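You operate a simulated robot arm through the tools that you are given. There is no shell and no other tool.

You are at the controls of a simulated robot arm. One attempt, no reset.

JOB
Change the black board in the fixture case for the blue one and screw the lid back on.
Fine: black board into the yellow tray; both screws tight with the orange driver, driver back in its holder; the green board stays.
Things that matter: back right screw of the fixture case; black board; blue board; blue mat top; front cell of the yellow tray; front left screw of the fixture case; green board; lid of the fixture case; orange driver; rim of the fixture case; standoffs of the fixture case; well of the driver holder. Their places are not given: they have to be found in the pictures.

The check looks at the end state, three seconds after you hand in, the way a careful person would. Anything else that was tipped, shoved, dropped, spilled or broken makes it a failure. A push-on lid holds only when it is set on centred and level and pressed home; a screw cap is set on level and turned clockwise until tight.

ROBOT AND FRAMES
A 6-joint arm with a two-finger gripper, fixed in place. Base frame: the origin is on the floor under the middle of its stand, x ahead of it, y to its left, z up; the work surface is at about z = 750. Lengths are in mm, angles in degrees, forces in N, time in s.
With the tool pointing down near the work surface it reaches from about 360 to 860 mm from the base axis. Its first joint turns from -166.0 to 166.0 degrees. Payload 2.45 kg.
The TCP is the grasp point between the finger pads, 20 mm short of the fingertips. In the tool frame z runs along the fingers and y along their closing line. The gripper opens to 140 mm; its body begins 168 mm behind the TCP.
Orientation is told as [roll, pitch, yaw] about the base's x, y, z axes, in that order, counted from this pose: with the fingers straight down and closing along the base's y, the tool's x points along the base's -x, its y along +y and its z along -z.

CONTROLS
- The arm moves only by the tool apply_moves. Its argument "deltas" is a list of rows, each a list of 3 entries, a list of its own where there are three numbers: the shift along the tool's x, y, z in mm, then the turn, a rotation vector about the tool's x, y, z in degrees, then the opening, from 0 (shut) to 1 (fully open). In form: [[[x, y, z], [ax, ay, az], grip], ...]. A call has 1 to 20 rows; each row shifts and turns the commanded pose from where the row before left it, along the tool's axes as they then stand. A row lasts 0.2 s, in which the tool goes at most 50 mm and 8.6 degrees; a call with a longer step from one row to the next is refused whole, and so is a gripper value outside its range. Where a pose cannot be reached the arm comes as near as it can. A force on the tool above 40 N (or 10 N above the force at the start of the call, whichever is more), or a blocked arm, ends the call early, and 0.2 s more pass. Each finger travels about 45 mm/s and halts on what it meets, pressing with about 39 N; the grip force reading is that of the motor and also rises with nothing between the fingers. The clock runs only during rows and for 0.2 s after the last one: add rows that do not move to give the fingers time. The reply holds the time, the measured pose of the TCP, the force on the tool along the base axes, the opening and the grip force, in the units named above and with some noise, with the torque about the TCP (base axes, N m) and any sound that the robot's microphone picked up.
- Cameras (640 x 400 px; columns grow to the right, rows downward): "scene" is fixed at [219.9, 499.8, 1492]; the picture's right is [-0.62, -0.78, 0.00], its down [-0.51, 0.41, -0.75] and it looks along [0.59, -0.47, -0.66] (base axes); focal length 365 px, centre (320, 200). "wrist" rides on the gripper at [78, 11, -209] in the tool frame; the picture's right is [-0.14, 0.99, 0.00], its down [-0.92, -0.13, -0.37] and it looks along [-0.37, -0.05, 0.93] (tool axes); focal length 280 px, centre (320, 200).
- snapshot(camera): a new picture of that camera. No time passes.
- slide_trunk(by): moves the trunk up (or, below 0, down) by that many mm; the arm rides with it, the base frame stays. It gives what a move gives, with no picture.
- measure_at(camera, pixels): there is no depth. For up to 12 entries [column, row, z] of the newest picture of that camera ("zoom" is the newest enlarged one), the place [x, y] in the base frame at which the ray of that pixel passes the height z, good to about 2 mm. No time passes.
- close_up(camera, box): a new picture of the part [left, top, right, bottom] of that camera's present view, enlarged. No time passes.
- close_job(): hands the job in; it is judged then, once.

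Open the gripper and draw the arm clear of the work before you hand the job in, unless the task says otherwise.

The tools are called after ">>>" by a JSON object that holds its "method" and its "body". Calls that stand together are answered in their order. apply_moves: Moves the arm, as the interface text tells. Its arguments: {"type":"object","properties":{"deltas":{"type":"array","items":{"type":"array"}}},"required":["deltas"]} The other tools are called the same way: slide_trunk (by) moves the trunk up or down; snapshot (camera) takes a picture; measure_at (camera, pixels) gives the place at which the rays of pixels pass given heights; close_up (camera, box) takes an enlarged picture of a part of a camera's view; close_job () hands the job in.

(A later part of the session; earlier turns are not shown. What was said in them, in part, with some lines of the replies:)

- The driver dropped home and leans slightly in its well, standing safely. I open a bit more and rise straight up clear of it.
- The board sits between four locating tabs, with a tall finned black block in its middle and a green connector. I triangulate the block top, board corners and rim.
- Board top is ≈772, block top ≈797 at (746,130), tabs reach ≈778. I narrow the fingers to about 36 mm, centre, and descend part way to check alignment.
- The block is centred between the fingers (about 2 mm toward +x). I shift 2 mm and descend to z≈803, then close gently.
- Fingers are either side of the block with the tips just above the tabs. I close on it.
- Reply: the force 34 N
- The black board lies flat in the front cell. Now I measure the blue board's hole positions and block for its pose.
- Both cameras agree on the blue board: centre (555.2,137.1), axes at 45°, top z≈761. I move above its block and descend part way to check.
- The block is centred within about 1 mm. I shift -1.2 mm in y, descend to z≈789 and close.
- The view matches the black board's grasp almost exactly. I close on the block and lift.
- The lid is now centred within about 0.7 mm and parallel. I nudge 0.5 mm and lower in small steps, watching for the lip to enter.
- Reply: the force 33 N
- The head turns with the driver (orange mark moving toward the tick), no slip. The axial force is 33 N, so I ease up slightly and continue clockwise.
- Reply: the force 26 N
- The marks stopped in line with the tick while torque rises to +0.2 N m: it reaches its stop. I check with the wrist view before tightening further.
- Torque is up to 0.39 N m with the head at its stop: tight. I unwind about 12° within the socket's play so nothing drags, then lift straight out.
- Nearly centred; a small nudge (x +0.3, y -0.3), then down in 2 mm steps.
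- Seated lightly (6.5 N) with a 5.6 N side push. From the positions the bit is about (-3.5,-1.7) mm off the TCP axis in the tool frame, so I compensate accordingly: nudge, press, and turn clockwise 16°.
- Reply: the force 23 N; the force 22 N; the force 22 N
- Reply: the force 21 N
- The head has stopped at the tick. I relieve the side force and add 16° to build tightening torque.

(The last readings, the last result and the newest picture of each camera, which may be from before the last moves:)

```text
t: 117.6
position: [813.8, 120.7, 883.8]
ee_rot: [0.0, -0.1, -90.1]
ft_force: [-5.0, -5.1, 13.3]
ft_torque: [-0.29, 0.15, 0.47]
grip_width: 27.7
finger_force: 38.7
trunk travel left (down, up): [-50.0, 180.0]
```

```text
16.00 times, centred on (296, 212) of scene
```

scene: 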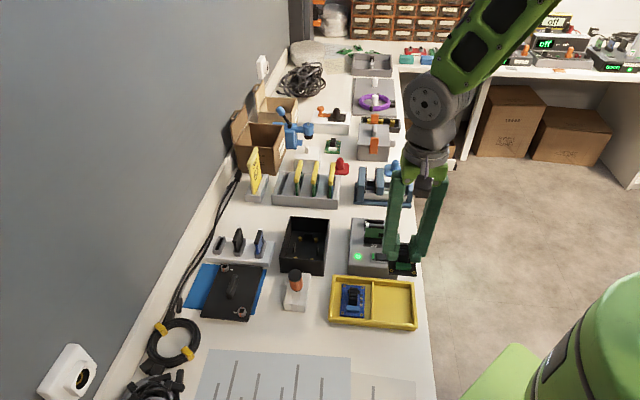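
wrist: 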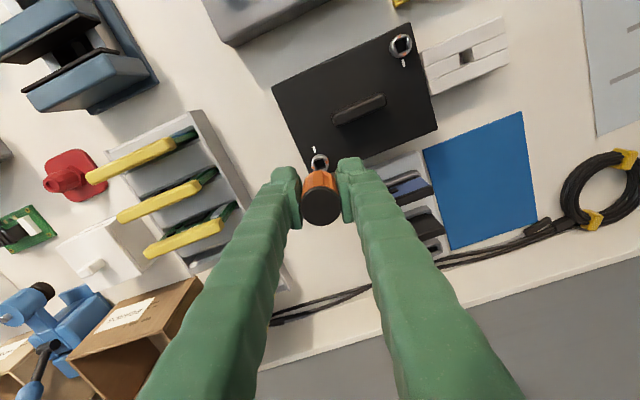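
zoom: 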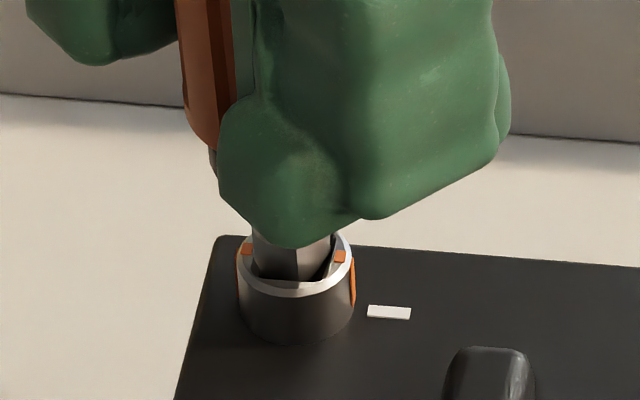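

Torque 0.47 N m at the stop: tight. I unwind about 13° and lift straight up.

>>> {"method": "apply_moves", "body": {"deltas": [[[0.15, -0.2, 0], [0, 0, -6.5], 0.0], [[0.15, -0.2, 0], [0, 0, -6.5], 0.0], [[0, 0, 0], [0, 0, 0], 0.0]]}}

>>> {"method": "apply_moves", "body": {"deltas": [[[0, 0, -3], [0, 0, 0], 0.0], [[0, 0, -5], [0, 0, 0], 0.0], [[0, 0, -10], [0, 0, 0], 0.0], [[0, 0, -25], [0, 0, 0], 0.0], [[0, 0, 0], [0, 0, 0], 0.0]]}}

>>> {"method": "close_up", "body": {"camera": "scene", "box": [272, 190, 342, 280]}}

>>> {"method": "close_up", "body": {"camera": "scene", "box": [284, 200, 308, 224]}}

>>> {"method": "close_up", "body": {"camera": "scene", "box": [306, 240, 330, 264]}}

```text
t: 118.4
position: [814.8, 119.2, 882.6]
ee_rot: [0.0, 0.0, -76.8]
ft_force: [-3.9, -0.2, 9.4]
ft_torque: [-0.09, 0.27, -0.03]
grip_width: 27.7
finger_force: 38.4
trunk travel left (down, up): [-50.0, 180.0]
```

```text
t: 119.6
position: [813.6, 120.9, 926.6]
ee_rot: [0.0, 0.0, -76.9]
ft_force: [0.2, 0.2, -0.4]
ft_torque: [0.0, -0.02, 0.01]
grip_width: 27.5
finger_force: 38.8
trunk travel left (down, up): [-50.0, 180.0]
```

```text
4.44 times, centred on (307, 235) of scene
```

zoom: 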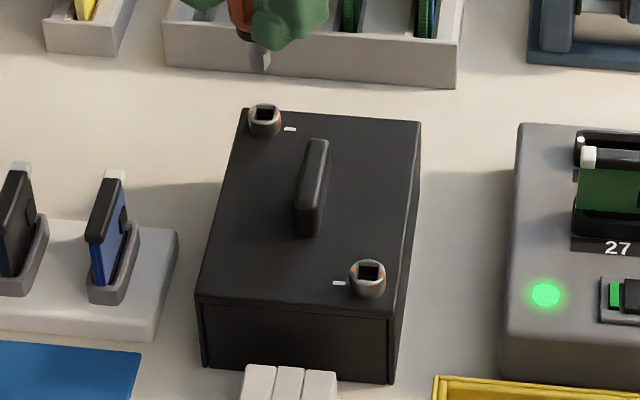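

```text
16.00 times, centred on (296, 212) of scene
```

zoom: 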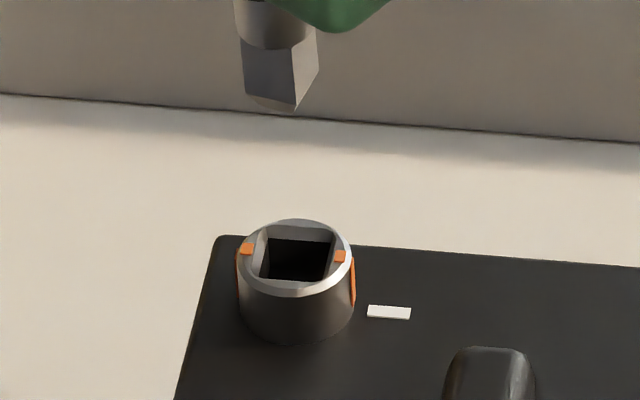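

```text
16.00 times, centred on (318, 252) of scene
```

zoom: 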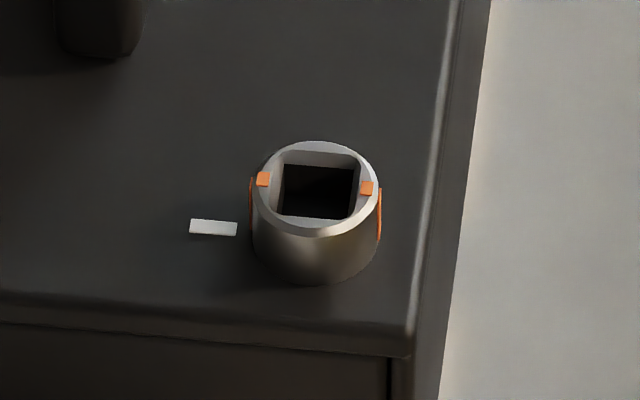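

Both screws now sit at their stops with marks at the ticks. I raise, realign the bit by 11°, carry the driver to the holder, and tilt the tool 3.3° so the driver hangs vertical.

>>> {"method": "apply_moves", "body": {"deltas": [[[0, 0, -16], [0, 0, 0], 0.0], [[0, 0, 0], [0, 0, -5.5], 0.0], [[0, 0, 0], [0, 0, -5.5], 0.0], [[32.8, -21, 0], [0, 0, 0], 0.0], [[32.8, -21, 0], [0, 0, 0], 0.0], [[32.8, -21, 0], [0, 0, 0], 0.0], [[32.8, -21, 0], [0, 0, 0], 0.0], [[32.8, -21, 0], [0, 0, 0], 0.0], [[0, 0, 0], [0, 0, 0], 0.0], [[0, 0, 0], [0, 3.3, 0], 0.0], [[0, 0, 0], [0, 0, 0], 0.0]]}}

>>> {"method": "snapshot", "body": {"camera": "wrist"}}

>>> {"method": "close_up", "body": {"camera": "scene", "box": [270, 215, 330, 305]}}

>>> {"method": "close_up", "body": {"camera": "wrist", "box": [280, 110, 360, 210]}}

```text
t: 122.0
position: [651.5, 226.6, 940.3]
ee_rot: [0.1, 3.3, -65.8]
ft_force: [-0.2, -0.8, -0.6]
ft_torque: [0.03, -0.04, -0.01]
grip_width: 27.4
finger_force: 39.2
trunk travel left (down, up): [-50.0, 180.0]
```

```text
taken
```

wrist: 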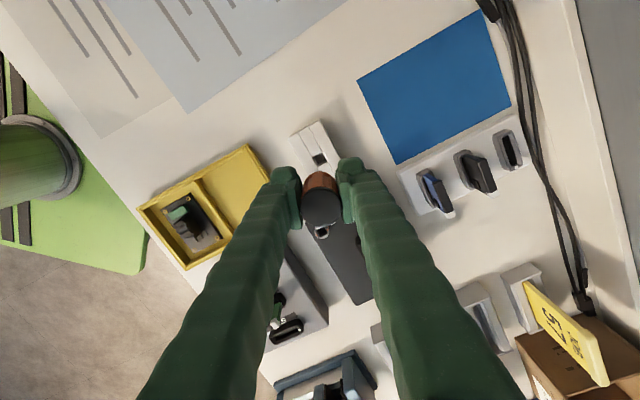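

```text
4.44 times, centred on (300, 260) of scene
```

zoom: 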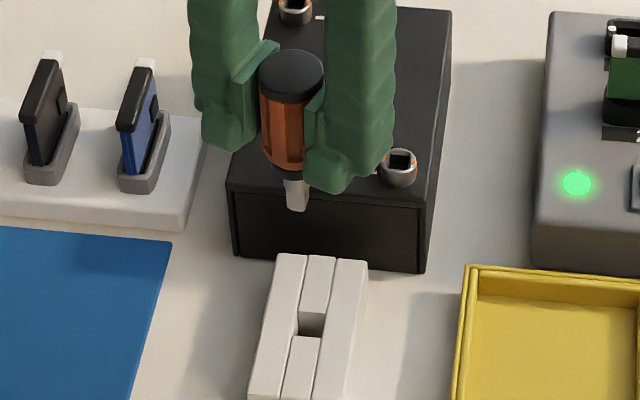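

```text
4.00 times, centred on (320, 160) of wrist
```

zoom: 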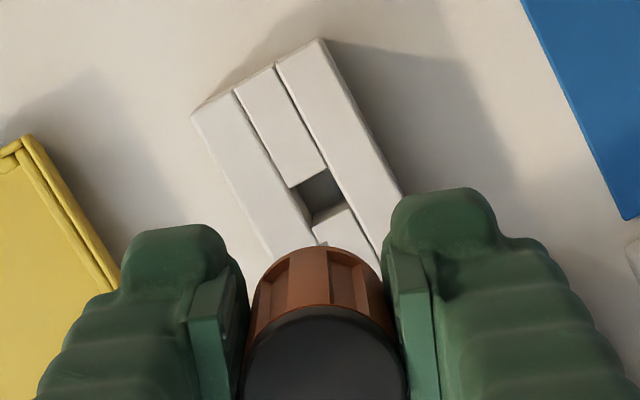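

I triangulate cap and bit tip to verify that the driver hangs vertical, and where the tip is relative to the well.

>>> {"method": "close_up", "body": {"camera": "wrist", "box": [290, 160, 350, 240]}}

>>> {"method": "close_up", "body": {"camera": "wrist", "box": [304, 140, 336, 180]}}

>>> {"method": "close_up", "body": {"camera": "scene", "box": [282, 220, 312, 270]}}

```text
5.00 times, centred on (320, 200) of wrist
```

zoom: 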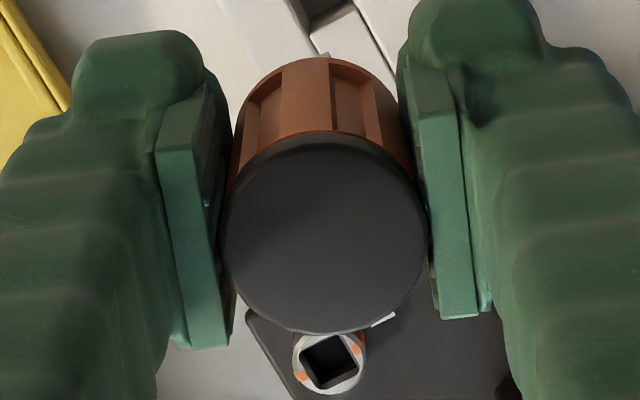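

```text
10.00 times, centred on (320, 160) of wrist
```

zoom: 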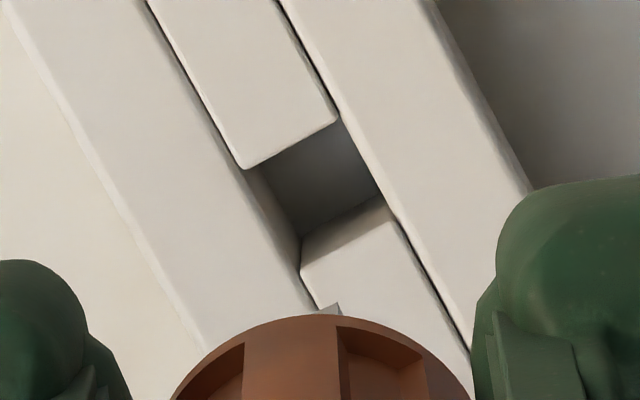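

```text
8.00 times, centred on (297, 245) of scene
```

zoom: 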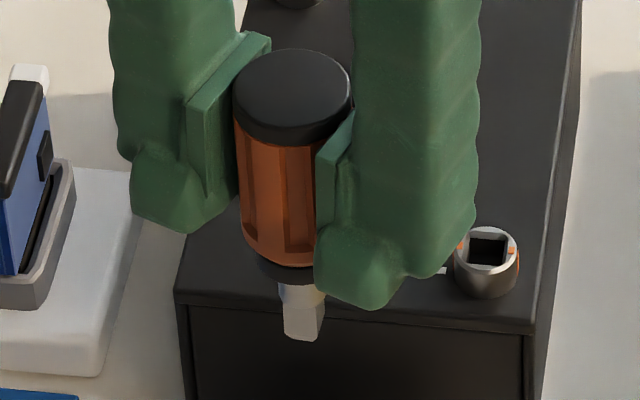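

>>> {"method": "measure_at", "body": {"camera": "scene", "pixels": [[293.6, 231, 955], [293.6, 231, 955], [293.6, 231, 955], [293.6, 231, 970], [293.6, 231, 970], [293.6, 231, 970], [294.6, 261.6, 865], [294.6, 261.6, 865], [294.6, 261.6, 865], [294.6, 261.6, 880], [294.6, 261.6, 880], [294.6, 261.6, 880]]}}

>>> {"method": "measure_at", "body": {"camera": "wrist", "pixels": [[321.4, 207, 955], [321.4, 207, 955], [321.4, 207, 955], [321.4, 207, 970], [321.4, 207, 970], [321.4, 207, 970], [321.7, 170.4, 865], [321.7, 170.4, 865], [321.7, 170.4, 865], [321.7, 170.4, 880], [321.7, 170.4, 880], [321.7, 170.4, 880]]}}

```text
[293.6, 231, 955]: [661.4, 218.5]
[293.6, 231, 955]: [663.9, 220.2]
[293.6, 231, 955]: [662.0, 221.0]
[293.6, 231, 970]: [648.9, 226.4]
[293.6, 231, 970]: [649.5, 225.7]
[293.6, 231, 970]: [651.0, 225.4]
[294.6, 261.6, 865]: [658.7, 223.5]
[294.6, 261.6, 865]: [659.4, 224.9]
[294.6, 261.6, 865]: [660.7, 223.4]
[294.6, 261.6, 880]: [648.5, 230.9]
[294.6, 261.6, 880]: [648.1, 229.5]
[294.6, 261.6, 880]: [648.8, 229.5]
```

```text
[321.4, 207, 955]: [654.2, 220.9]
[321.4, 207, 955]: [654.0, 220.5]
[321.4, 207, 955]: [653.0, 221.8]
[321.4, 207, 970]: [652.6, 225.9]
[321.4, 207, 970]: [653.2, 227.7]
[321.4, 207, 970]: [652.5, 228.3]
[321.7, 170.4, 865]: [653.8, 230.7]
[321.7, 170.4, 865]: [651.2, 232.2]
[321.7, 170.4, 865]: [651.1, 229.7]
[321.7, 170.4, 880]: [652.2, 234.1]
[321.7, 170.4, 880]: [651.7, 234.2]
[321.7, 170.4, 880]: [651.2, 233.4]
```

The driver hangs within about 1.7° of vertical; tip centre is near (651.8,227.4), well centre (649.9,226.5). I shift -2 mm in tool y and descend vertically (allowing for the 3.3° tilt) to just above the holder.

>>> {"method": "apply_moves", "body": {"deltas": [[[0, -2.0, 0], [0, 0, 0], 0.0], [[-2.2, 0, 37.4], [0, 0, 0], 0.0], [[-2.2, 0, 37.4], [0, 0, 0], 0.0], [[0, 0, 0], [0, 0, 0], 0.0]]}}

>>> {"method": "close_up", "body": {"camera": "wrist", "box": [300, 140, 340, 190]}}

>>> {"method": "close_up", "body": {"camera": "scene", "box": [284, 268, 314, 300]}}

```text
t: 123.0
position: [650.4, 225.2, 867.7]
ee_rot: [0.0, 3.2, -65.9]
ft_force: [0.0, 0.0, -0.6]
ft_torque: [0.0, 0.01, -0.01]
grip_width: 27.4
finger_force: 38.9
trunk travel left (down, up): [-50.0, 180.0]
```

```text
8.00 times, centred on (320, 165) of wrist
```

zoom: 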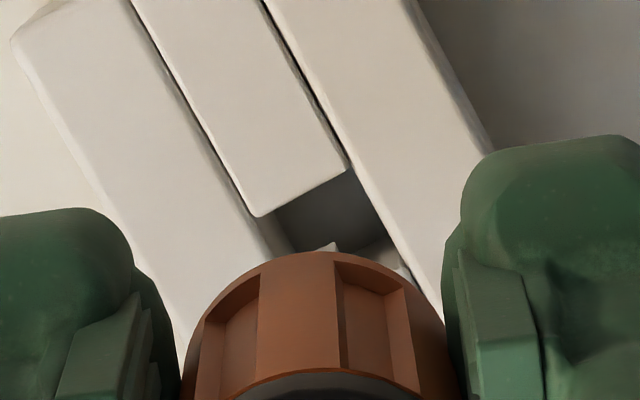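

```text
12.50 times, centred on (299, 284) of scene
```

zoom: 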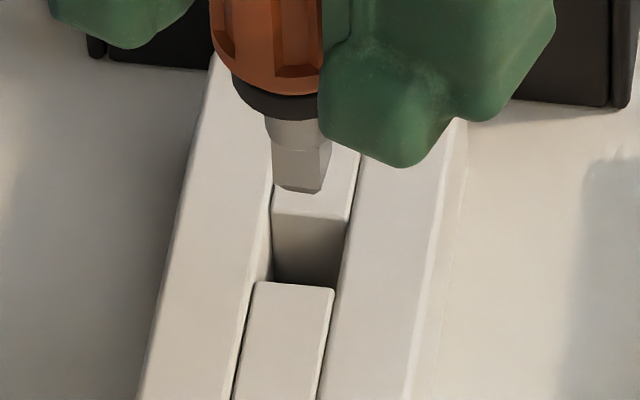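

Both views agree with the tip ≈16 mm above the holder, needing about +2 mm in y. I correct (tool x +1.7, y +0.9), lower 12 mm and check.

>>> {"method": "apply_moves", "body": {"deltas": [[[1.7, 0.9, 0], [0, 0, 0], 0.0], [[-0.69, 0, 12], [0, 0, 0], 0.0], [[0, 0, 0], [0, 0, 0], 0.0]]}}

>>> {"method": "close_up", "body": {"camera": "wrist", "box": [300, 140, 340, 190]}}

>>> {"method": "close_up", "body": {"camera": "scene", "box": [284, 268, 314, 300]}}

```text
t: 123.8
position: [649.3, 227.5, 856.0]
ee_rot: [0.0, 3.3, -66.0]
ft_force: [-0.3, 0.4, -0.1]
ft_torque: [-0.01, 0.01, 0.0]
grip_width: 27.5
finger_force: 38.8
trunk travel left (down, up): [-50.0, 180.0]
```

```text
8.00 times, centred on (320, 165) of wrist
```

zoom: 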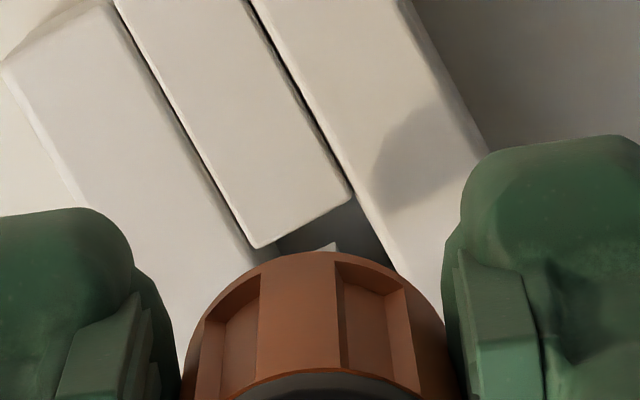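

```text
12.50 times, centred on (299, 284) of scene
```

zoom: 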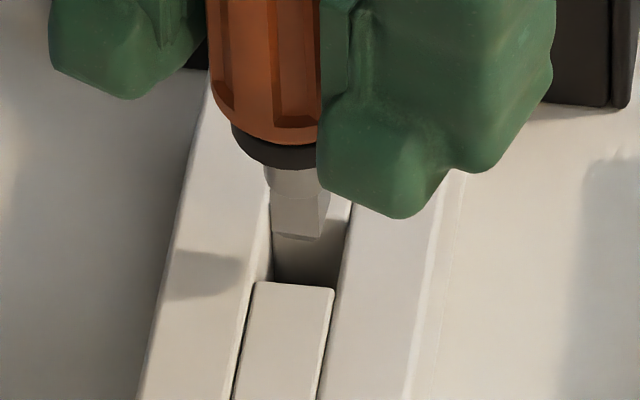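

>>> {"method": "close_up", "body": {"camera": "wrist", "box": [308, 158, 336, 182]}}

>>> {"method": "close_up", "body": {"camera": "scene", "box": [290, 276, 308, 296]}}

```text
16.00 times, centred on (322, 170) of wrist
```

zoom: 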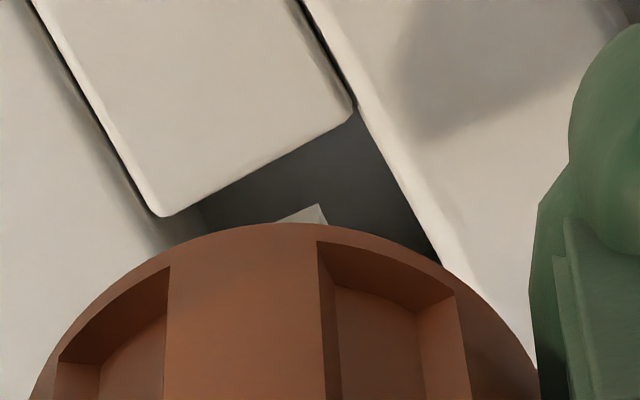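

```text
16.00 times, centred on (299, 286) of scene
```

zoom: 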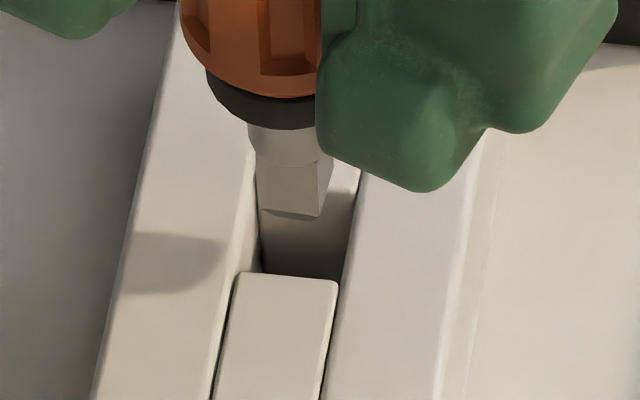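

>>> {"method": "snapshot", "body": {"camera": "wrist"}}

>>> {"method": "measure_at", "body": {"camera": "wrist", "pixels": [[322, 170.25, 786], [322, 170.25, 786], [322, 170.25, 786], [322, 170.25, 786], [312.3, 170.9, 780], [312.3, 170.9, 780], [312.3, 170.9, 780], [312.3, 170.9, 780], [324, 164.7, 780], [324, 164.7, 780], [324, 164.7, 780], [324, 164.7, 780]]}}

>>> {"method": "measure_at", "body": {"camera": "scene", "pixels": [[297.5, 286.1, 786], [297.5, 286.1, 786], [297.5, 286.1, 786], [297.5, 286.1, 786], [293.9, 290.5, 780], [293.9, 290.5, 780], [293.9, 290.5, 780], [293.9, 290.5, 780], [300.1, 291, 780], [300.1, 291, 780], [300.1, 291, 780], [300.1, 291, 780]]}}

```text
taken
```

wrist: 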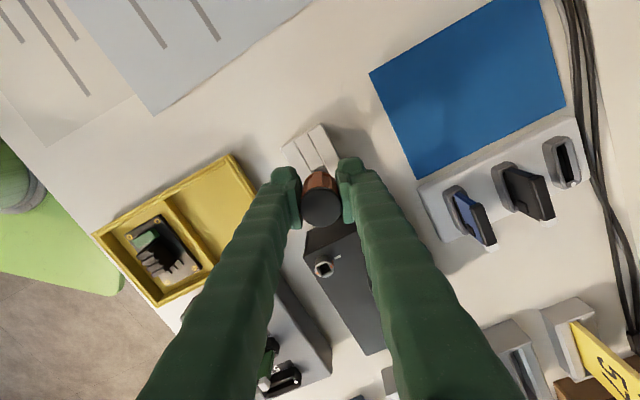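

```text
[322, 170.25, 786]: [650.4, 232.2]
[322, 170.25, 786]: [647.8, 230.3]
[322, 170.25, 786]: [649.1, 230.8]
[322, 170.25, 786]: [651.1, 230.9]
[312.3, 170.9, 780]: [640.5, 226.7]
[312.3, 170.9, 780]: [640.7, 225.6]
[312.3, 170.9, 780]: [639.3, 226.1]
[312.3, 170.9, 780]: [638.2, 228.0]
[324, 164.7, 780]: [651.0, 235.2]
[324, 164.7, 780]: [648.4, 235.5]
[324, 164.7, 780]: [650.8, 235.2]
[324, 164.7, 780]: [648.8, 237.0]
```

```text
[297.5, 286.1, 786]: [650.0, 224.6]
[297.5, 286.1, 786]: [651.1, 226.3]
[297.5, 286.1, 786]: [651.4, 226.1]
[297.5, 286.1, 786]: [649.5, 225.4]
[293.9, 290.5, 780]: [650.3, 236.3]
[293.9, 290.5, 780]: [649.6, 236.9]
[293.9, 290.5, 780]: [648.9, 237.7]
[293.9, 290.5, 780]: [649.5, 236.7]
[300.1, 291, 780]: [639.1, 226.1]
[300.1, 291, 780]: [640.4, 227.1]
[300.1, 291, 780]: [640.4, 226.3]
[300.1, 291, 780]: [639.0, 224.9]
```

Averages give the bit centre ≈(649.7,225.3) against the well centre (649.5,226.5). I shift (tool x +1.2, y +0.3) and lower in 4 mm steps, watching the force.

>>> {"method": "apply_moves", "body": {"deltas": [[[1.2, 0.3, 0], [0, 0, 0], 0.0], [[-0.23, 0, 4], [0, 0, 0], 0.0], [[-0.23, 0, 4], [0, 0, 0], 0.0], [[-0.23, 0, 4], [0, 0, 0], 0.0], [[0, 0, 0], [0, 0, 0], 0.0]]}}

>>> {"method": "close_up", "body": {"camera": "scene", "box": [284, 268, 314, 300]}}

>>> {"method": "close_up", "body": {"camera": "wrist", "box": [300, 140, 340, 190]}}

```text
t: 125.0
position: [650.1, 229.7, 844.2]
ee_rot: [-0.1, 3.4, -65.9]
ft_force: [-0.4, -0.5, -0.7]
ft_torque: [0.03, -0.02, 0.01]
grip_width: 27.2
finger_force: 38.6
trunk travel left (down, up): [-50.0, 180.0]
```

```text
12.50 times, centred on (299, 284) of scene
```

zoom: 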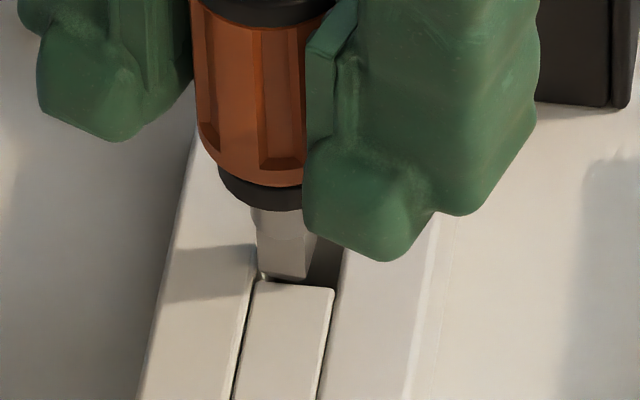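

```text
8.00 times, centred on (320, 165) of wrist
```

zoom: 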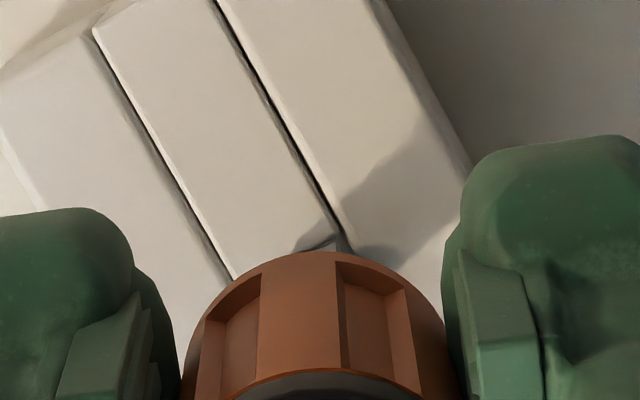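

The bit now sits near the (+u,-v) corner of the well in both views, still without contact; I shift back (tool x -1.6, y -1.0) and check.

>>> {"method": "apply_moves", "body": {"deltas": [[[-1.6, -1.0, 0], [0, 0, 0], 0.0], [[0, 0, 0], [0, 0, 0], 0.0]]}}

>>> {"method": "close_up", "body": {"camera": "scene", "box": [284, 268, 314, 300]}}

>>> {"method": "close_up", "body": {"camera": "wrist", "box": [304, 155, 336, 180]}}

```text
t: 125.6
position: [650.4, 227.4, 844.6]
ee_rot: [0.2, 3.3, -65.9]
ft_force: [-0.8, -0.1, -0.7]
ft_torque: [0.01, 0.0, -0.02]
grip_width: 27.6
finger_force: 39.0
trunk travel left (down, up): [-50.0, 180.0]
```

```text
12.50 times, centred on (299, 284) of scene
```

zoom: 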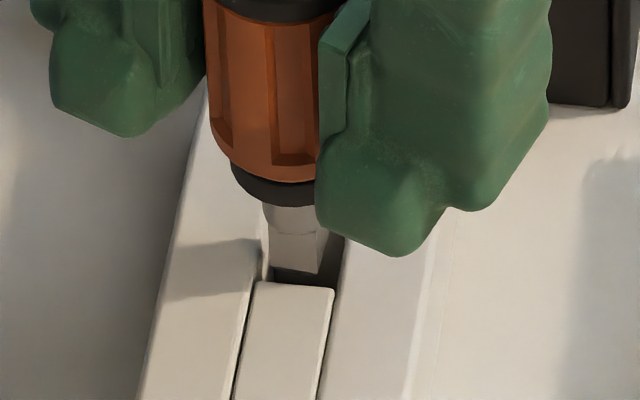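

```text
16.00 times, centred on (320, 168) of wrist
```

zoom: 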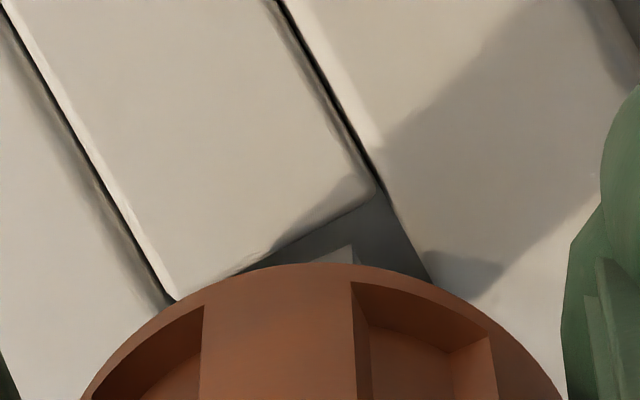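

Now the bit is centred (2.3 mm gaps on both visible sides). I lower into the well.

>>> {"method": "apply_moves", "body": {"deltas": [[[-0.23, 0, 4], [0, 0, 0], 0.0], [[-0.23, 0, 4], [0, 0, 0], 0.0], [[-0.23, 0, 4], [0, 0, 0], 0.0], [[0, 0, 0], [0, 0, 0], 0.0]]}}

>>> {"method": "close_up", "body": {"camera": "scene", "box": [284, 262, 314, 300]}}

>>> {"method": "close_up", "body": {"camera": "wrist", "box": [300, 140, 340, 190]}}

```text
t: 126.6
position: [648.7, 227.5, 831.3]
ee_rot: [0.0, 3.3, -65.9]
ft_force: [-0.1, 0.0, -0.5]
ft_torque: [0.02, -0.01, 0.0]
grip_width: 27.7
finger_force: 38.9
trunk travel left (down, up): [-50.0, 180.0]
```

```text
10.53 times, centred on (299, 281) of scene
```

zoom: 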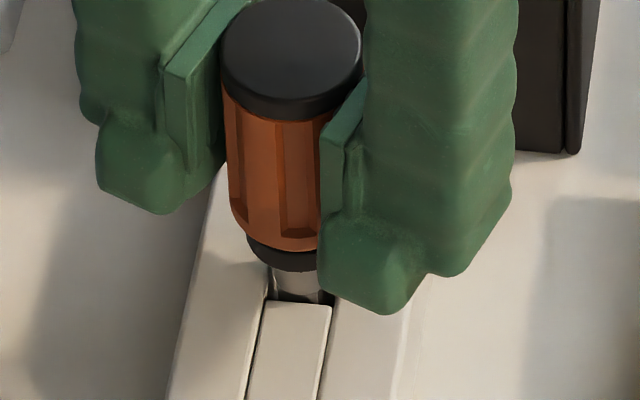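

```text
8.00 times, centred on (320, 165) of wrist
```

zoom: 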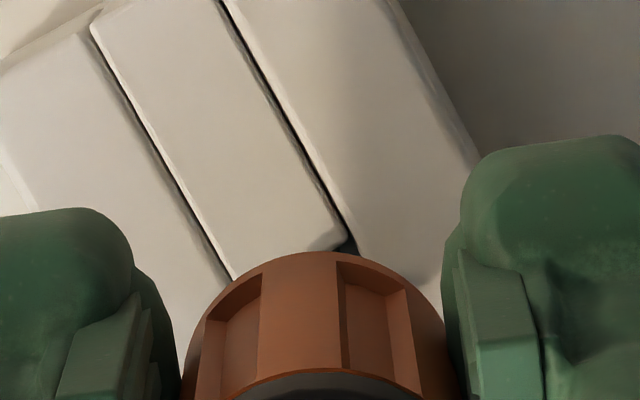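

The driver goes in freely. I lower the rest in small steps until it stands on the well floor.

>>> {"method": "apply_moves", "body": {"deltas": [[[-0.17, 0, 3], [0, 0, 0], 0.0], [[-0.17, 0, 3], [0, 0, 0], 0.0], [[-0.11, 0, 2], [0, 0, 0], 0.0], [[0, 0, 0], [0, 0, 0], 0.0]]}}

>>> {"method": "close_up", "body": {"camera": "scene", "box": [284, 262, 314, 300]}}

```text
t: 127.6
position: [652.3, 227.3, 826.9]
ee_rot: [0.4, 3.2, -65.9]
ft_force: [1.2, -2.1, 33.5]
ft_torque: [0.07, 0.12, 0.03]
grip_width: 27.6
finger_force: 39.2
trunk travel left (down, up): [-50.0, 180.0]
```

```text
10.53 times, centred on (299, 281) of scene
```

zoom: 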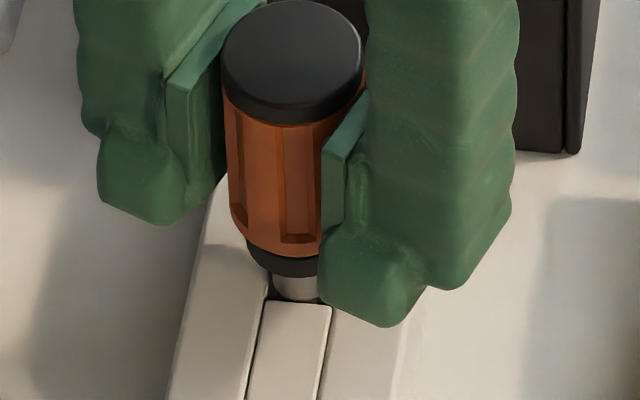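

33 N: the shaft's shoulder has landed on the well's front (-v) edge, judging by the torque and picture. I rise 3 mm, shift 1.5 mm toward +v and try again.

>>> {"method": "apply_moves", "body": {"deltas": [[[0.23, 0, -4], [0, 0, 0], 0.0], [[-1.4, 0.55, 0], [0, 0, 0], 0.0], [[-0.11, 0, 2], [0, 0, 0], 0.0], [[-0.11, 0, 2], [0, 0, 0], 0.0], [[0, 0, 0], [0, 0, 0], 0.0]]}}

>>> {"method": "close_up", "body": {"camera": "scene", "box": [284, 262, 314, 300]}}

>>> {"method": "close_up", "body": {"camera": "wrist", "box": [304, 155, 336, 180]}}

```text
t: 128.8
position: [650.4, 226.1, 826.6]
ee_rot: [0.1, 3.4, -65.9]
ft_force: [-3.8, -1.3, 33.4]
ft_torque: [0.09, 0.35, 0.03]
grip_width: 27.5
finger_force: 38.9
trunk travel left (down, up): [-50.0, 180.0]
```

```text
10.53 times, centred on (299, 281) of scene
```

zoom: 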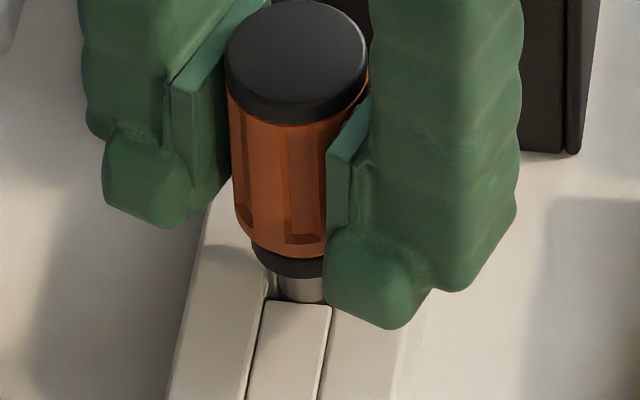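

```text
16.00 times, centred on (320, 168) of wrist
```

zoom: 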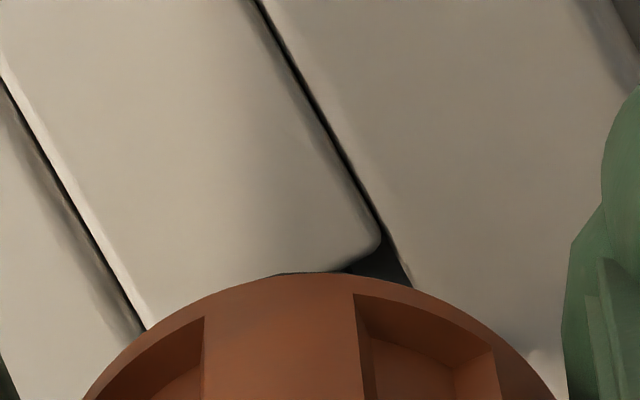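

Still resting on the -v edge but now only barely (contact ≈5.3 mm from the axis). I rise, shift another 1.3 mm toward +v and 0.4 mm toward +u, and lower again.

>>> {"method": "apply_moves", "body": {"deltas": [[[0.2, 0, -3.5], [0, 0, 0], 0.0], [[-1.07, 0.83, 0], [0, 0, 0], 0.0], [[-0.08, 0, 1.5], [0, 0, 0], 0.0], [[-0.08, 0, 1.5], [0, 0, 0], 0.0], [[0, 0, 0], [0, 0, 0], 0.0]]}}

>>> {"method": "close_up", "body": {"camera": "scene", "box": [284, 262, 314, 300]}}

```text
t: 130.0
position: [650.7, 225.6, 825.2]
ee_rot: [0.1, 3.4, -65.9]
ft_force: [-8.5, 3.1, 31.0]
ft_torque: [0.31, 0.55, 0.03]
grip_width: 27.7
finger_force: 39.0
trunk travel left (down, up): [-50.0, 180.0]
```

```text
10.53 times, centred on (299, 281) of scene
```

zoom: 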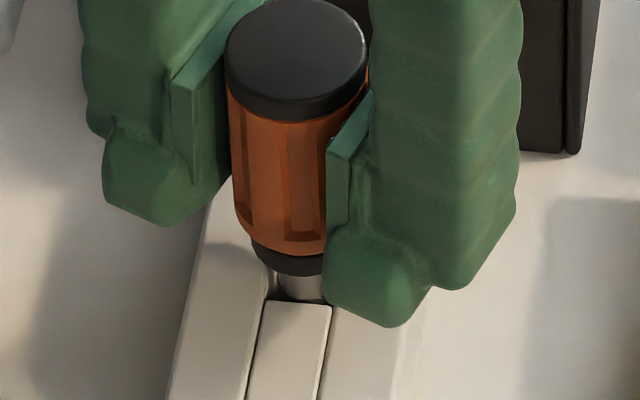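

The side force shows the bit now touching the +v wall, so I rise 5 mm, return 1.3 mm toward -v, and study where the shaft's shoulder meets the well.

>>> {"method": "apply_moves", "body": {"deltas": [[[0.29, 0, -5], [0, 0, 0], 0.0], [[1.2, -0.46, 0], [0, 0, 0], 0.0], [[0, 0, 0], [0, 0, 0], 0.0]]}}

>>> {"method": "close_up", "body": {"camera": "scene", "box": [289, 276, 309, 296]}}

>>> {"method": "close_up", "body": {"camera": "wrist", "box": [306, 158, 334, 182]}}

```text
t: 130.8
position: [650.7, 225.1, 828.7]
ee_rot: [0.1, 3.4, -65.9]
ft_force: [1.1, -0.6, -0.8]
ft_torque: [0.0, -0.03, 0.0]
grip_width: 27.6
finger_force: 38.9
trunk travel left (down, up): [-50.0, 180.0]
```

```text
16.00 times, centred on (299, 286) of scene
```

zoom: 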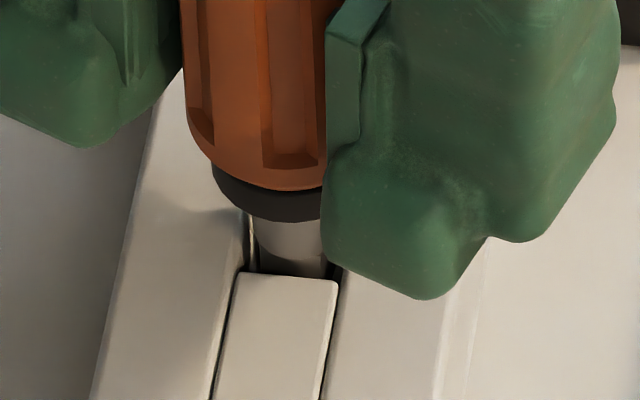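

```text
16.00 times, centred on (320, 170) of wrist
```

zoom: 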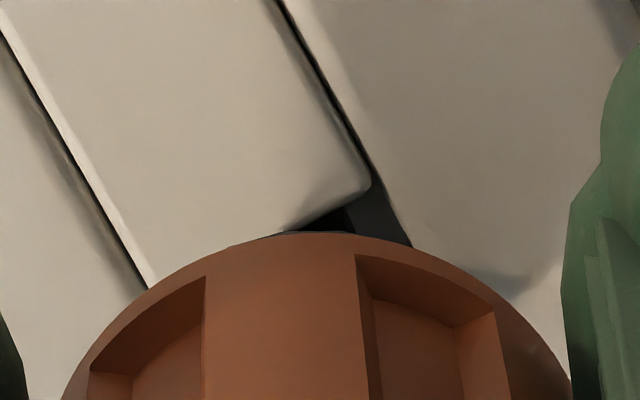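

With the contact fully released, the shaft's shoulder is ~3 mm above the well and about 2 mm too far toward -v. I shift +2 mm in v and +0.5 mm in u while free, and look.

>>> {"method": "apply_moves", "body": {"deltas": [[[-1.69, 1.18, 0], [0, 0, 0], 0.0], [[0, 0, 0], [0, 0, 0], 0.0]]}}

>>> {"method": "close_up", "body": {"camera": "scene", "box": [289, 276, 309, 296]}}

>>> {"method": "close_up", "body": {"camera": "wrist", "box": [306, 158, 334, 182]}}

```text
t: 131.4
position: [652.8, 224.8, 828.1]
ee_rot: [0.1, 3.4, -65.8]
ft_force: [-0.1, 0.0, -1.1]
ft_torque: [-0.07, -0.03, 0.01]
grip_width: 27.7
finger_force: 38.6
trunk travel left (down, up): [-50.0, 180.0]
```

```text
16.00 times, centred on (299, 286) of scene
```

zoom: 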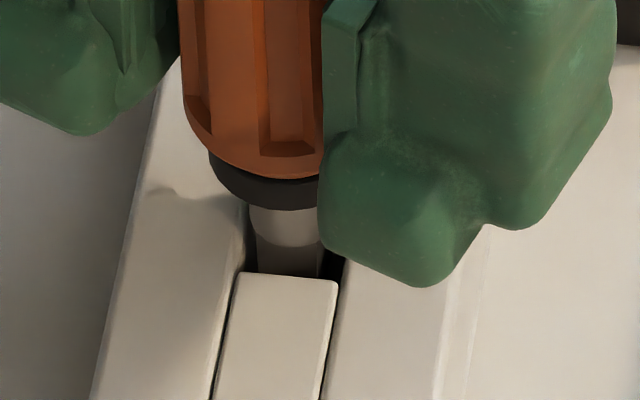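

```text
16.00 times, centred on (320, 170) of wrist
```

zoom: 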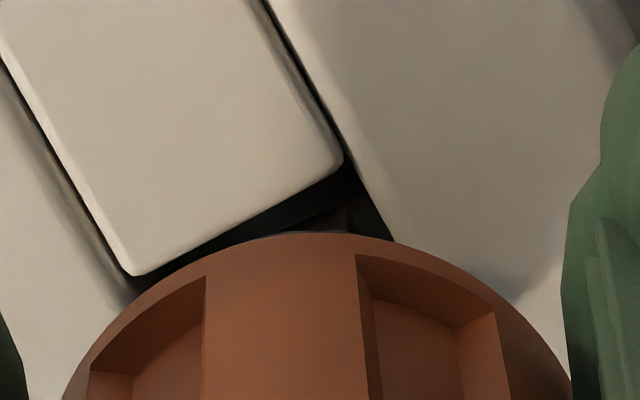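

The pictures now suggest the driver sits about 0.8 mm past centre toward +v (and that it slid up a bit in the grip when blocked). I shift back 0.8 mm and lower gently in 1.5 mm steps.

>>> {"method": "apply_moves", "body": {"deltas": [[[0.64, -0.57, 0], [0, 0, 0], 0.0], [[-0.08, 0, 1.5], [0, 0, 0], 0.0], [[0, 0, 0], [0, 0, 0], 0.0]]}}

>>> {"method": "apply_moves", "body": {"deltas": [[[-0.08, 0, 1.5], [0, 0, 0], 0.0], [[0, 0, 0], [0, 0, 0], 0.0]]}}

>>> {"method": "close_up", "body": {"camera": "scene", "box": [289, 276, 309, 296]}}

>>> {"method": "close_up", "body": {"camera": "wrist", "box": [306, 158, 334, 182]}}

```text
t: 132.2
position: [651.2, 225.5, 827.8]
ee_rot: [0.0, 3.3, -66.0]
ft_force: [-0.1, 0.1, -0.9]
ft_torque: [0.02, -0.05, -0.01]
grip_width: 27.4
finger_force: 39.0
trunk travel left (down, up): [-50.0, 180.0]
```

```text
t: 132.8
position: [651.1, 225.5, 824.7]
ee_rot: [0.0, 3.3, -65.9]
ft_force: [0.4, -0.8, 0.0]
ft_torque: [-0.03, -0.02, 0.0]
grip_width: 27.7
finger_force: 39.1
trunk travel left (down, up): [-50.0, 180.0]
```

```text
16.00 times, centred on (299, 286) of scene
```

zoom: 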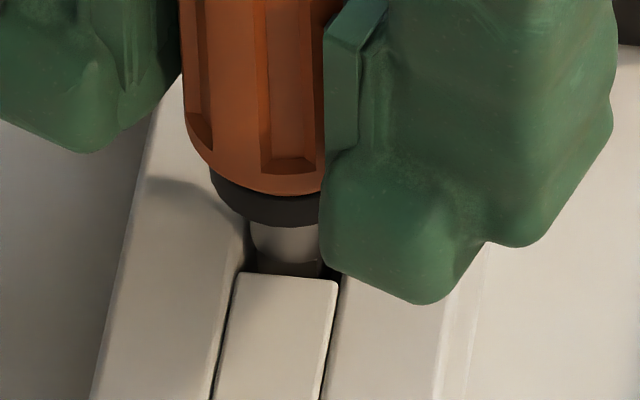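

```text
16.00 times, centred on (320, 170) of wrist
```

zoom: 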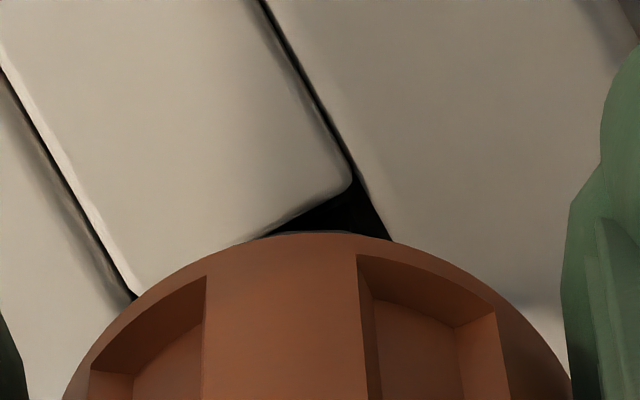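

No contact at z≈825. I continue gently.

>>> {"method": "apply_moves", "body": {"deltas": [[[-0.08, 0, 1.5], [0, 0, 0], 0.0], [[0, 0, 0], [0, 0, 0], 0.0]]}}

>>> {"method": "apply_moves", "body": {"deltas": [[[-0.08, 0, 1.5], [0, 0, 0], 0.0], [[0, 0, 0], [0, 0, 0], 0.0]]}}

>>> {"method": "close_up", "body": {"camera": "scene", "box": [289, 276, 309, 296]}}

```text
t: 133.4
position: [652.1, 224.4, 824.3]
ee_rot: [0.0, 3.2, -65.9]
ft_force: [0.3, 0.0, -1.7]
ft_torque: [-0.04, 0.0, 0.01]
grip_width: 27.7
finger_force: 38.9
trunk travel left (down, up): [-50.0, 180.0]
```

```text
t: 134.0
position: [651.5, 225.6, 821.6]
ee_rot: [0.1, 3.2, -65.8]
ft_force: [-0.6, -0.5, -0.2]
ft_torque: [0.0, 0.0, -0.04]
grip_width: 27.5
finger_force: 39.0
trunk travel left (down, up): [-50.0, 180.0]
```

```text
16.00 times, centred on (299, 286) of scene
```

zoom: 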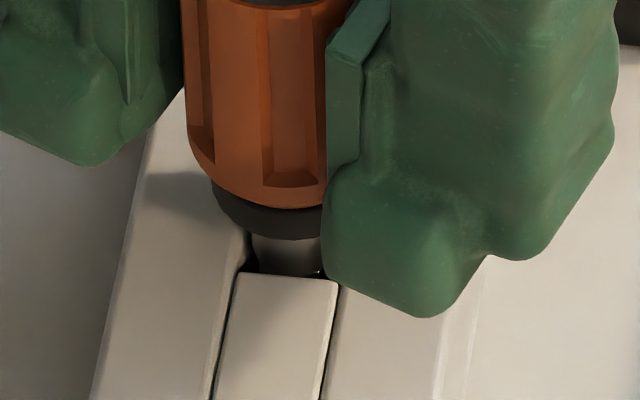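

The shaft is entering now. I keep lowering gently.

>>> {"method": "apply_moves", "body": {"deltas": [[[-0.08, 0, 1.5], [0, 0, 0], 0.0], [[-0.08, 0, 1.5], [0, 0, 0], 0.0], [[0, 0, 0], [0, 0, 0], 0.0]]}}

>>> {"method": "apply_moves", "body": {"deltas": [[[-0.08, 0, 1.5], [0, 0, 0], 0.0], [[0, 0, 0], [0, 0, 0], 0.0]]}}

>>> {"method": "close_up", "body": {"camera": "scene", "box": [289, 276, 309, 296]}}

```text
t: 134.8
position: [651.8, 224.9, 819.9]
ee_rot: [0.0, 3.3, -66.0]
ft_force: [-0.4, 0.7, -1.6]
ft_torque: [0.0, 0.04, 0.02]
grip_width: 27.5
finger_force: 39.0
trunk travel left (down, up): [-50.0, 180.0]
```

```text
t: 135.4
position: [651.9, 225.0, 816.8]
ee_rot: [0.0, 3.4, -65.9]
ft_force: [-0.5, -0.6, -0.5]
ft_torque: [-0.01, 0.0, -0.01]
grip_width: 27.6
finger_force: 39.0
trunk travel left (down, up): [-50.0, 180.0]
```

```text
16.00 times, centred on (299, 286) of scene
```

zoom: 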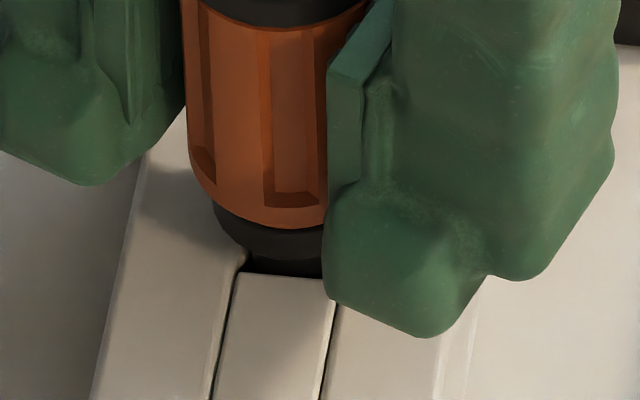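

>>> {"method": "apply_moves", "body": {"deltas": [[[-0.06, 0, 1], [0, 0, 0], 0.0], [[-0.06, 0, 1], [0, 0, 0], 0.0], [[0, 0, 0], [0, 0, 0], 0.0]]}}

>>> {"method": "apply_moves", "body": {"deltas": [[[-0.06, 0, 1], [0, 0, 0], 0.0], [[0, 0, 0], [0, 0, 0], 0.0]]}}

>>> {"method": "close_up", "body": {"camera": "scene", "box": [284, 266, 314, 300]}}

```text
t: 136.2
position: [652.2, 225.6, 815.9]
ee_rot: [0.1, 3.3, -65.9]
ft_force: [-2.5, 0.9, 10.3]
ft_torque: [0.09, 0.13, -0.01]
grip_width: 27.3
finger_force: 39.2
trunk travel left (down, up): [-50.0, 180.0]
```

```text
t: 136.8
position: [651.4, 224.6, 817.5]
ee_rot: [0.1, 3.3, -65.9]
ft_force: [-1.5, 0.9, 18.2]
ft_torque: [0.03, 0.1, 0.01]
grip_width: 27.4
finger_force: 39.4
trunk travel left (down, up): [-50.0, 180.0]
```

```text
11.76 times, centred on (299, 283) of scene
```

zoom: 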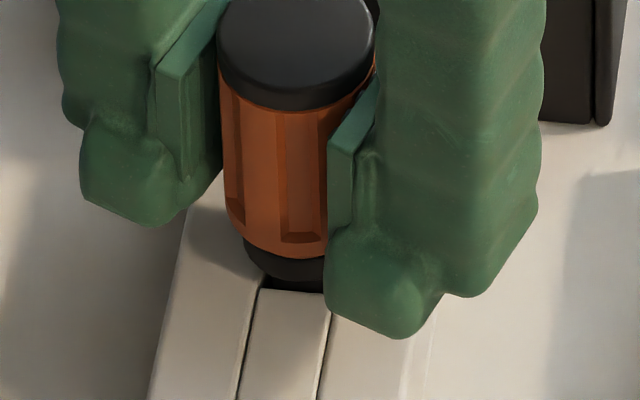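

The tip stands on the well floor (18 N) with the collar at the holder's top. I relieve the force and open slowly so it stays upright.

>>> {"method": "apply_moves", "body": {"deltas": [[[0.07, 0, -1.3], [0, 0, 0], 0.0], [[0, 0, 0], [0, 0, 0], 0.15], [[0, 0, 0], [0, 0, 0], 0.21], [[0, 0, 0], [0, 0, 0], 0.23], [[0, 0, 0], [0, 0, 0], 0.25], [[0, 0, 0], [0, 0, 0], 0.28], [[0, 0, 0], [0, 0, 0], 0.3], [[0, 0, 0], [0, 0, 0], 0.3]]}}

>>> {"method": "close_up", "body": {"camera": "scene", "box": [275, 255, 325, 305]}}

>>> {"method": "close_up", "body": {"camera": "wrist", "box": [270, 130, 370, 230]}}

```text
t: 138.6
position: [650.8, 226.0, 815.3]
ee_rot: [0.0, 3.4, -65.9]
ft_force: [0.6, -0.8, -0.4]
ft_torque: [-0.03, -0.02, -0.05]
grip_width: 42.0
finger_force: 0.1
trunk travel left (down, up): [-50.0, 180.0]
```

```text
8.00 times, centred on (300, 280) of scene
```

zoom: 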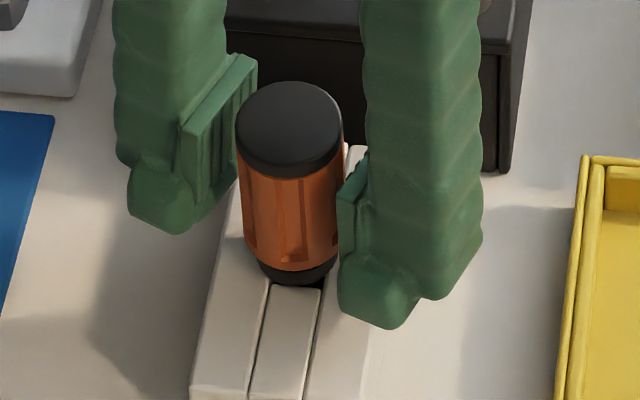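

```text
4.00 times, centred on (320, 180) of wrist
```

zoom: 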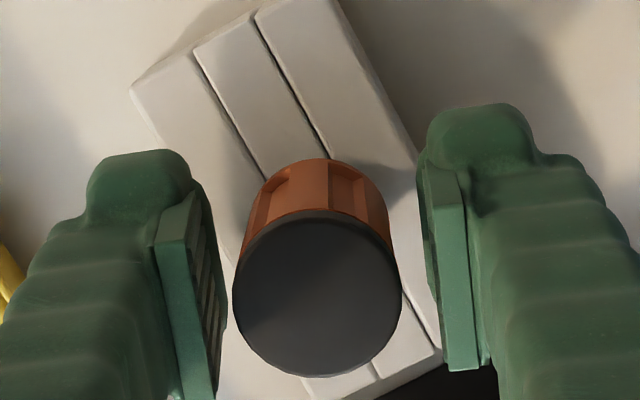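

The driver stands upright in its well, as at the start. I open further and retreat straight up (vertical in the base frame).

>>> {"method": "apply_moves", "body": {"deltas": [[[0, 0, 0], [0, 0, 0], 0.4], [[0, 0, 0], [0, 0, 0], 0.45], [[1.2, 0, -20], [0, 0, 0], 0.45], [[2.3, 0, -40], [0, 0, 0], 0.45], [[2.3, 0, -40], [0, 0, 0], 0.45], [[2.3, 0, -40], [0, 0, 0], 0.45], [[0, 0, 0], [0, -3.3, 0], 0.45], [[0, 0, -40], [0, 0, 0], 0.45], [[0, 0, -40], [0, 0, 0], 0.45], [[0, 0, 0], [0, 0, 0], 0.45]]}}

>>> {"method": "snapshot", "body": {"camera": "wrist"}}

>>> {"method": "snapshot", "body": {"camera": "scene"}}

>>> {"method": "close_up", "body": {"camera": "scene", "box": [260, 200, 440, 340]}}

```text
t: 140.8
position: [651.2, 226.5, 1035.3]
ee_rot: [-0.1, 0.0, -65.9]
ft_force: [-1.1, 0.1, -0.3]
ft_torque: [-0.01, -0.01, -0.02]
grip_width: 63.0
finger_force: 0.2
trunk travel left (down, up): [-50.0, 180.0]
```

```text
taken
```

wrist: 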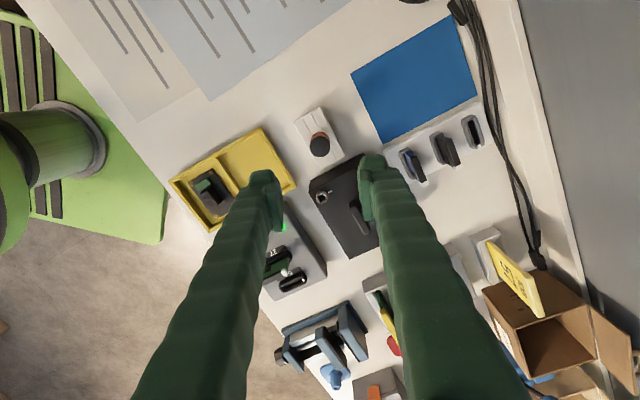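

```text
taken
```

scene: 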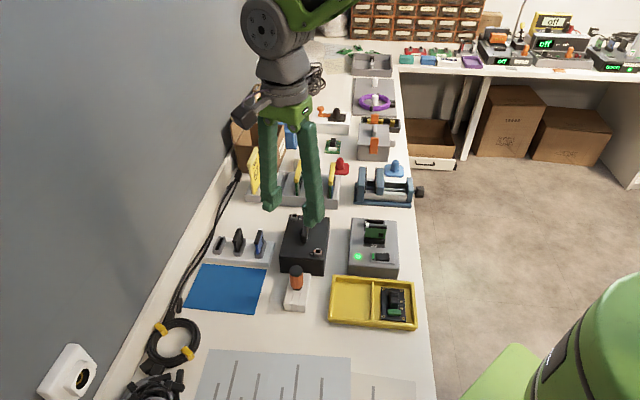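

```text
2.86 times, centred on (350, 270) of scene
```

zoom: 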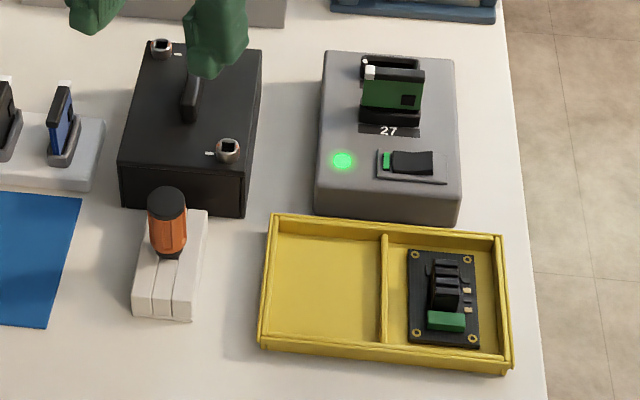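

Everything is in place: driver upright in its holder, black board in the front cell, lid on. I check both screw heads once more and raise the arm clear, gripper open.

>>> {"method": "apply_moves", "body": {"deltas": [[[0, 0, -40], [0, 0, 0], 0.7], [[0, 0, -40], [0, 0, 0], 0.9], [[20, -20, -30], [0, 0, 0], 1.0], [[30, -30, 0], [0, 0, 0], 1.0], [[30, -30, 0], [0, 0, 0], 1.0], [[0, 0, 0], [0, 0, 0], 1.0], [[0, 0, 0], [0, 0, 0], 1.0]]}}

>>> {"method": "close_up", "body": {"camera": "scene", "box": [270, 200, 340, 285]}}

>>> {"method": "close_up", "body": {"camera": "scene", "box": [180, 140, 360, 320]}}

>>> {"method": "close_up", "body": {"camera": "scene", "box": [275, 255, 325, 320]}}

>>> {"method": "snapshot", "body": {"camera": "wrist"}}

```text
t: 142.4
position: [547.4, 265.3, 1146.1]
ee_rot: [0.1, 0.0, -65.8]
ft_force: [1.1, 0.3, -0.8]
ft_torque: [0.0, 0.03, 0.02]
grip_width: 139.8
finger_force: 0.0
trunk travel left (down, up): [-50.0, 180.0]
```

```text
4.71 times, centred on (305, 242) of scene
```

zoom: 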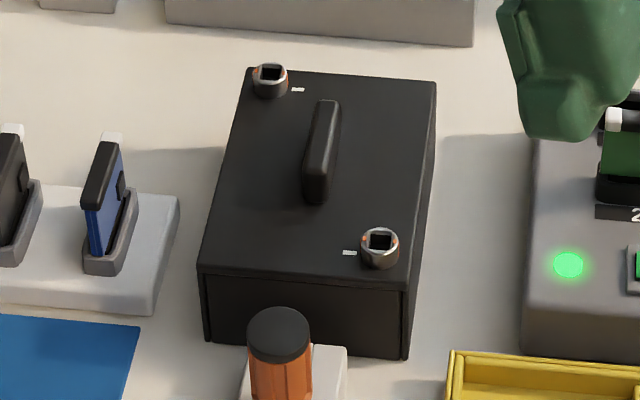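

```text
2.22 times, centred on (270, 230) of scene
```

zoom: 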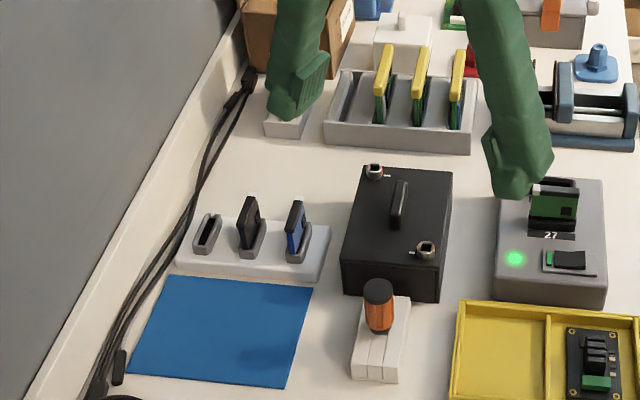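

```text
6.15 times, centred on (300, 288) of scene
```

zoom: 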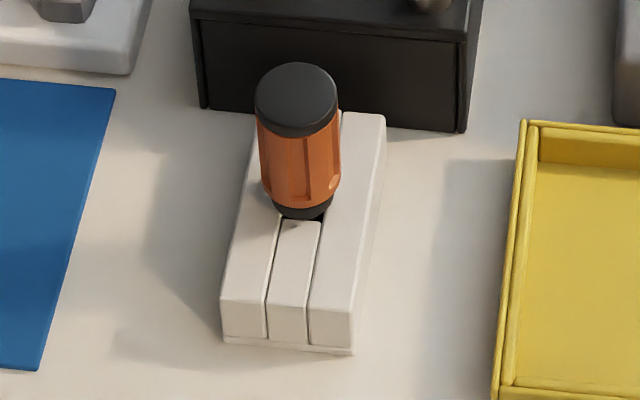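

```text
taken
```

wrist: 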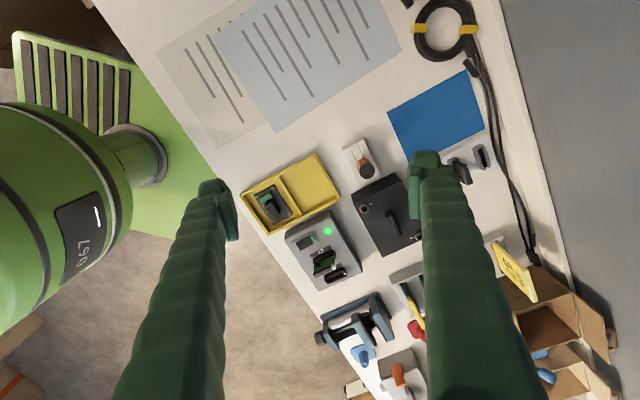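

The final pictures show the lid level and centred, both screw marks at their ticks and the driver upright in its well. The black board is in the front tray cell, the green board is untouched, and the arm is clear with the gripper open. I hand in.

>>> {"method": "close_job", "body": {}}

```text
The job is handed in.
```

I swapped the boards and screwed the lid back on, and handed the job in; I haven't seen the check's verdict.

- **Boards:** the black board lies flat in the front cell of the yellow tray. The blue board sits on the case's standoffs between its locating tabs. The green board was not touched.
- **Lid and screws:** the lid is centred and level. I turned both screws clockwise with the orange driver until they stopped, about 90° each, with their orange marks in line with the white ticks. The torque reached about 0.39 N m on the front left screw and 0.47 N m on the back right one. I did not try lifting the lid afterwards to test the hold.
- **Driver:** it stands upright in its holder, as at the start.

**The slip:** I first turned the front left screw the wrong way. The lid turned out not to be fastened: it turned about 30° on the case, sliding about 40 mm, and I had to set it back. The final pictures show nothing else moved or tipped.

The arm is raised clear of the work with the gripper open.
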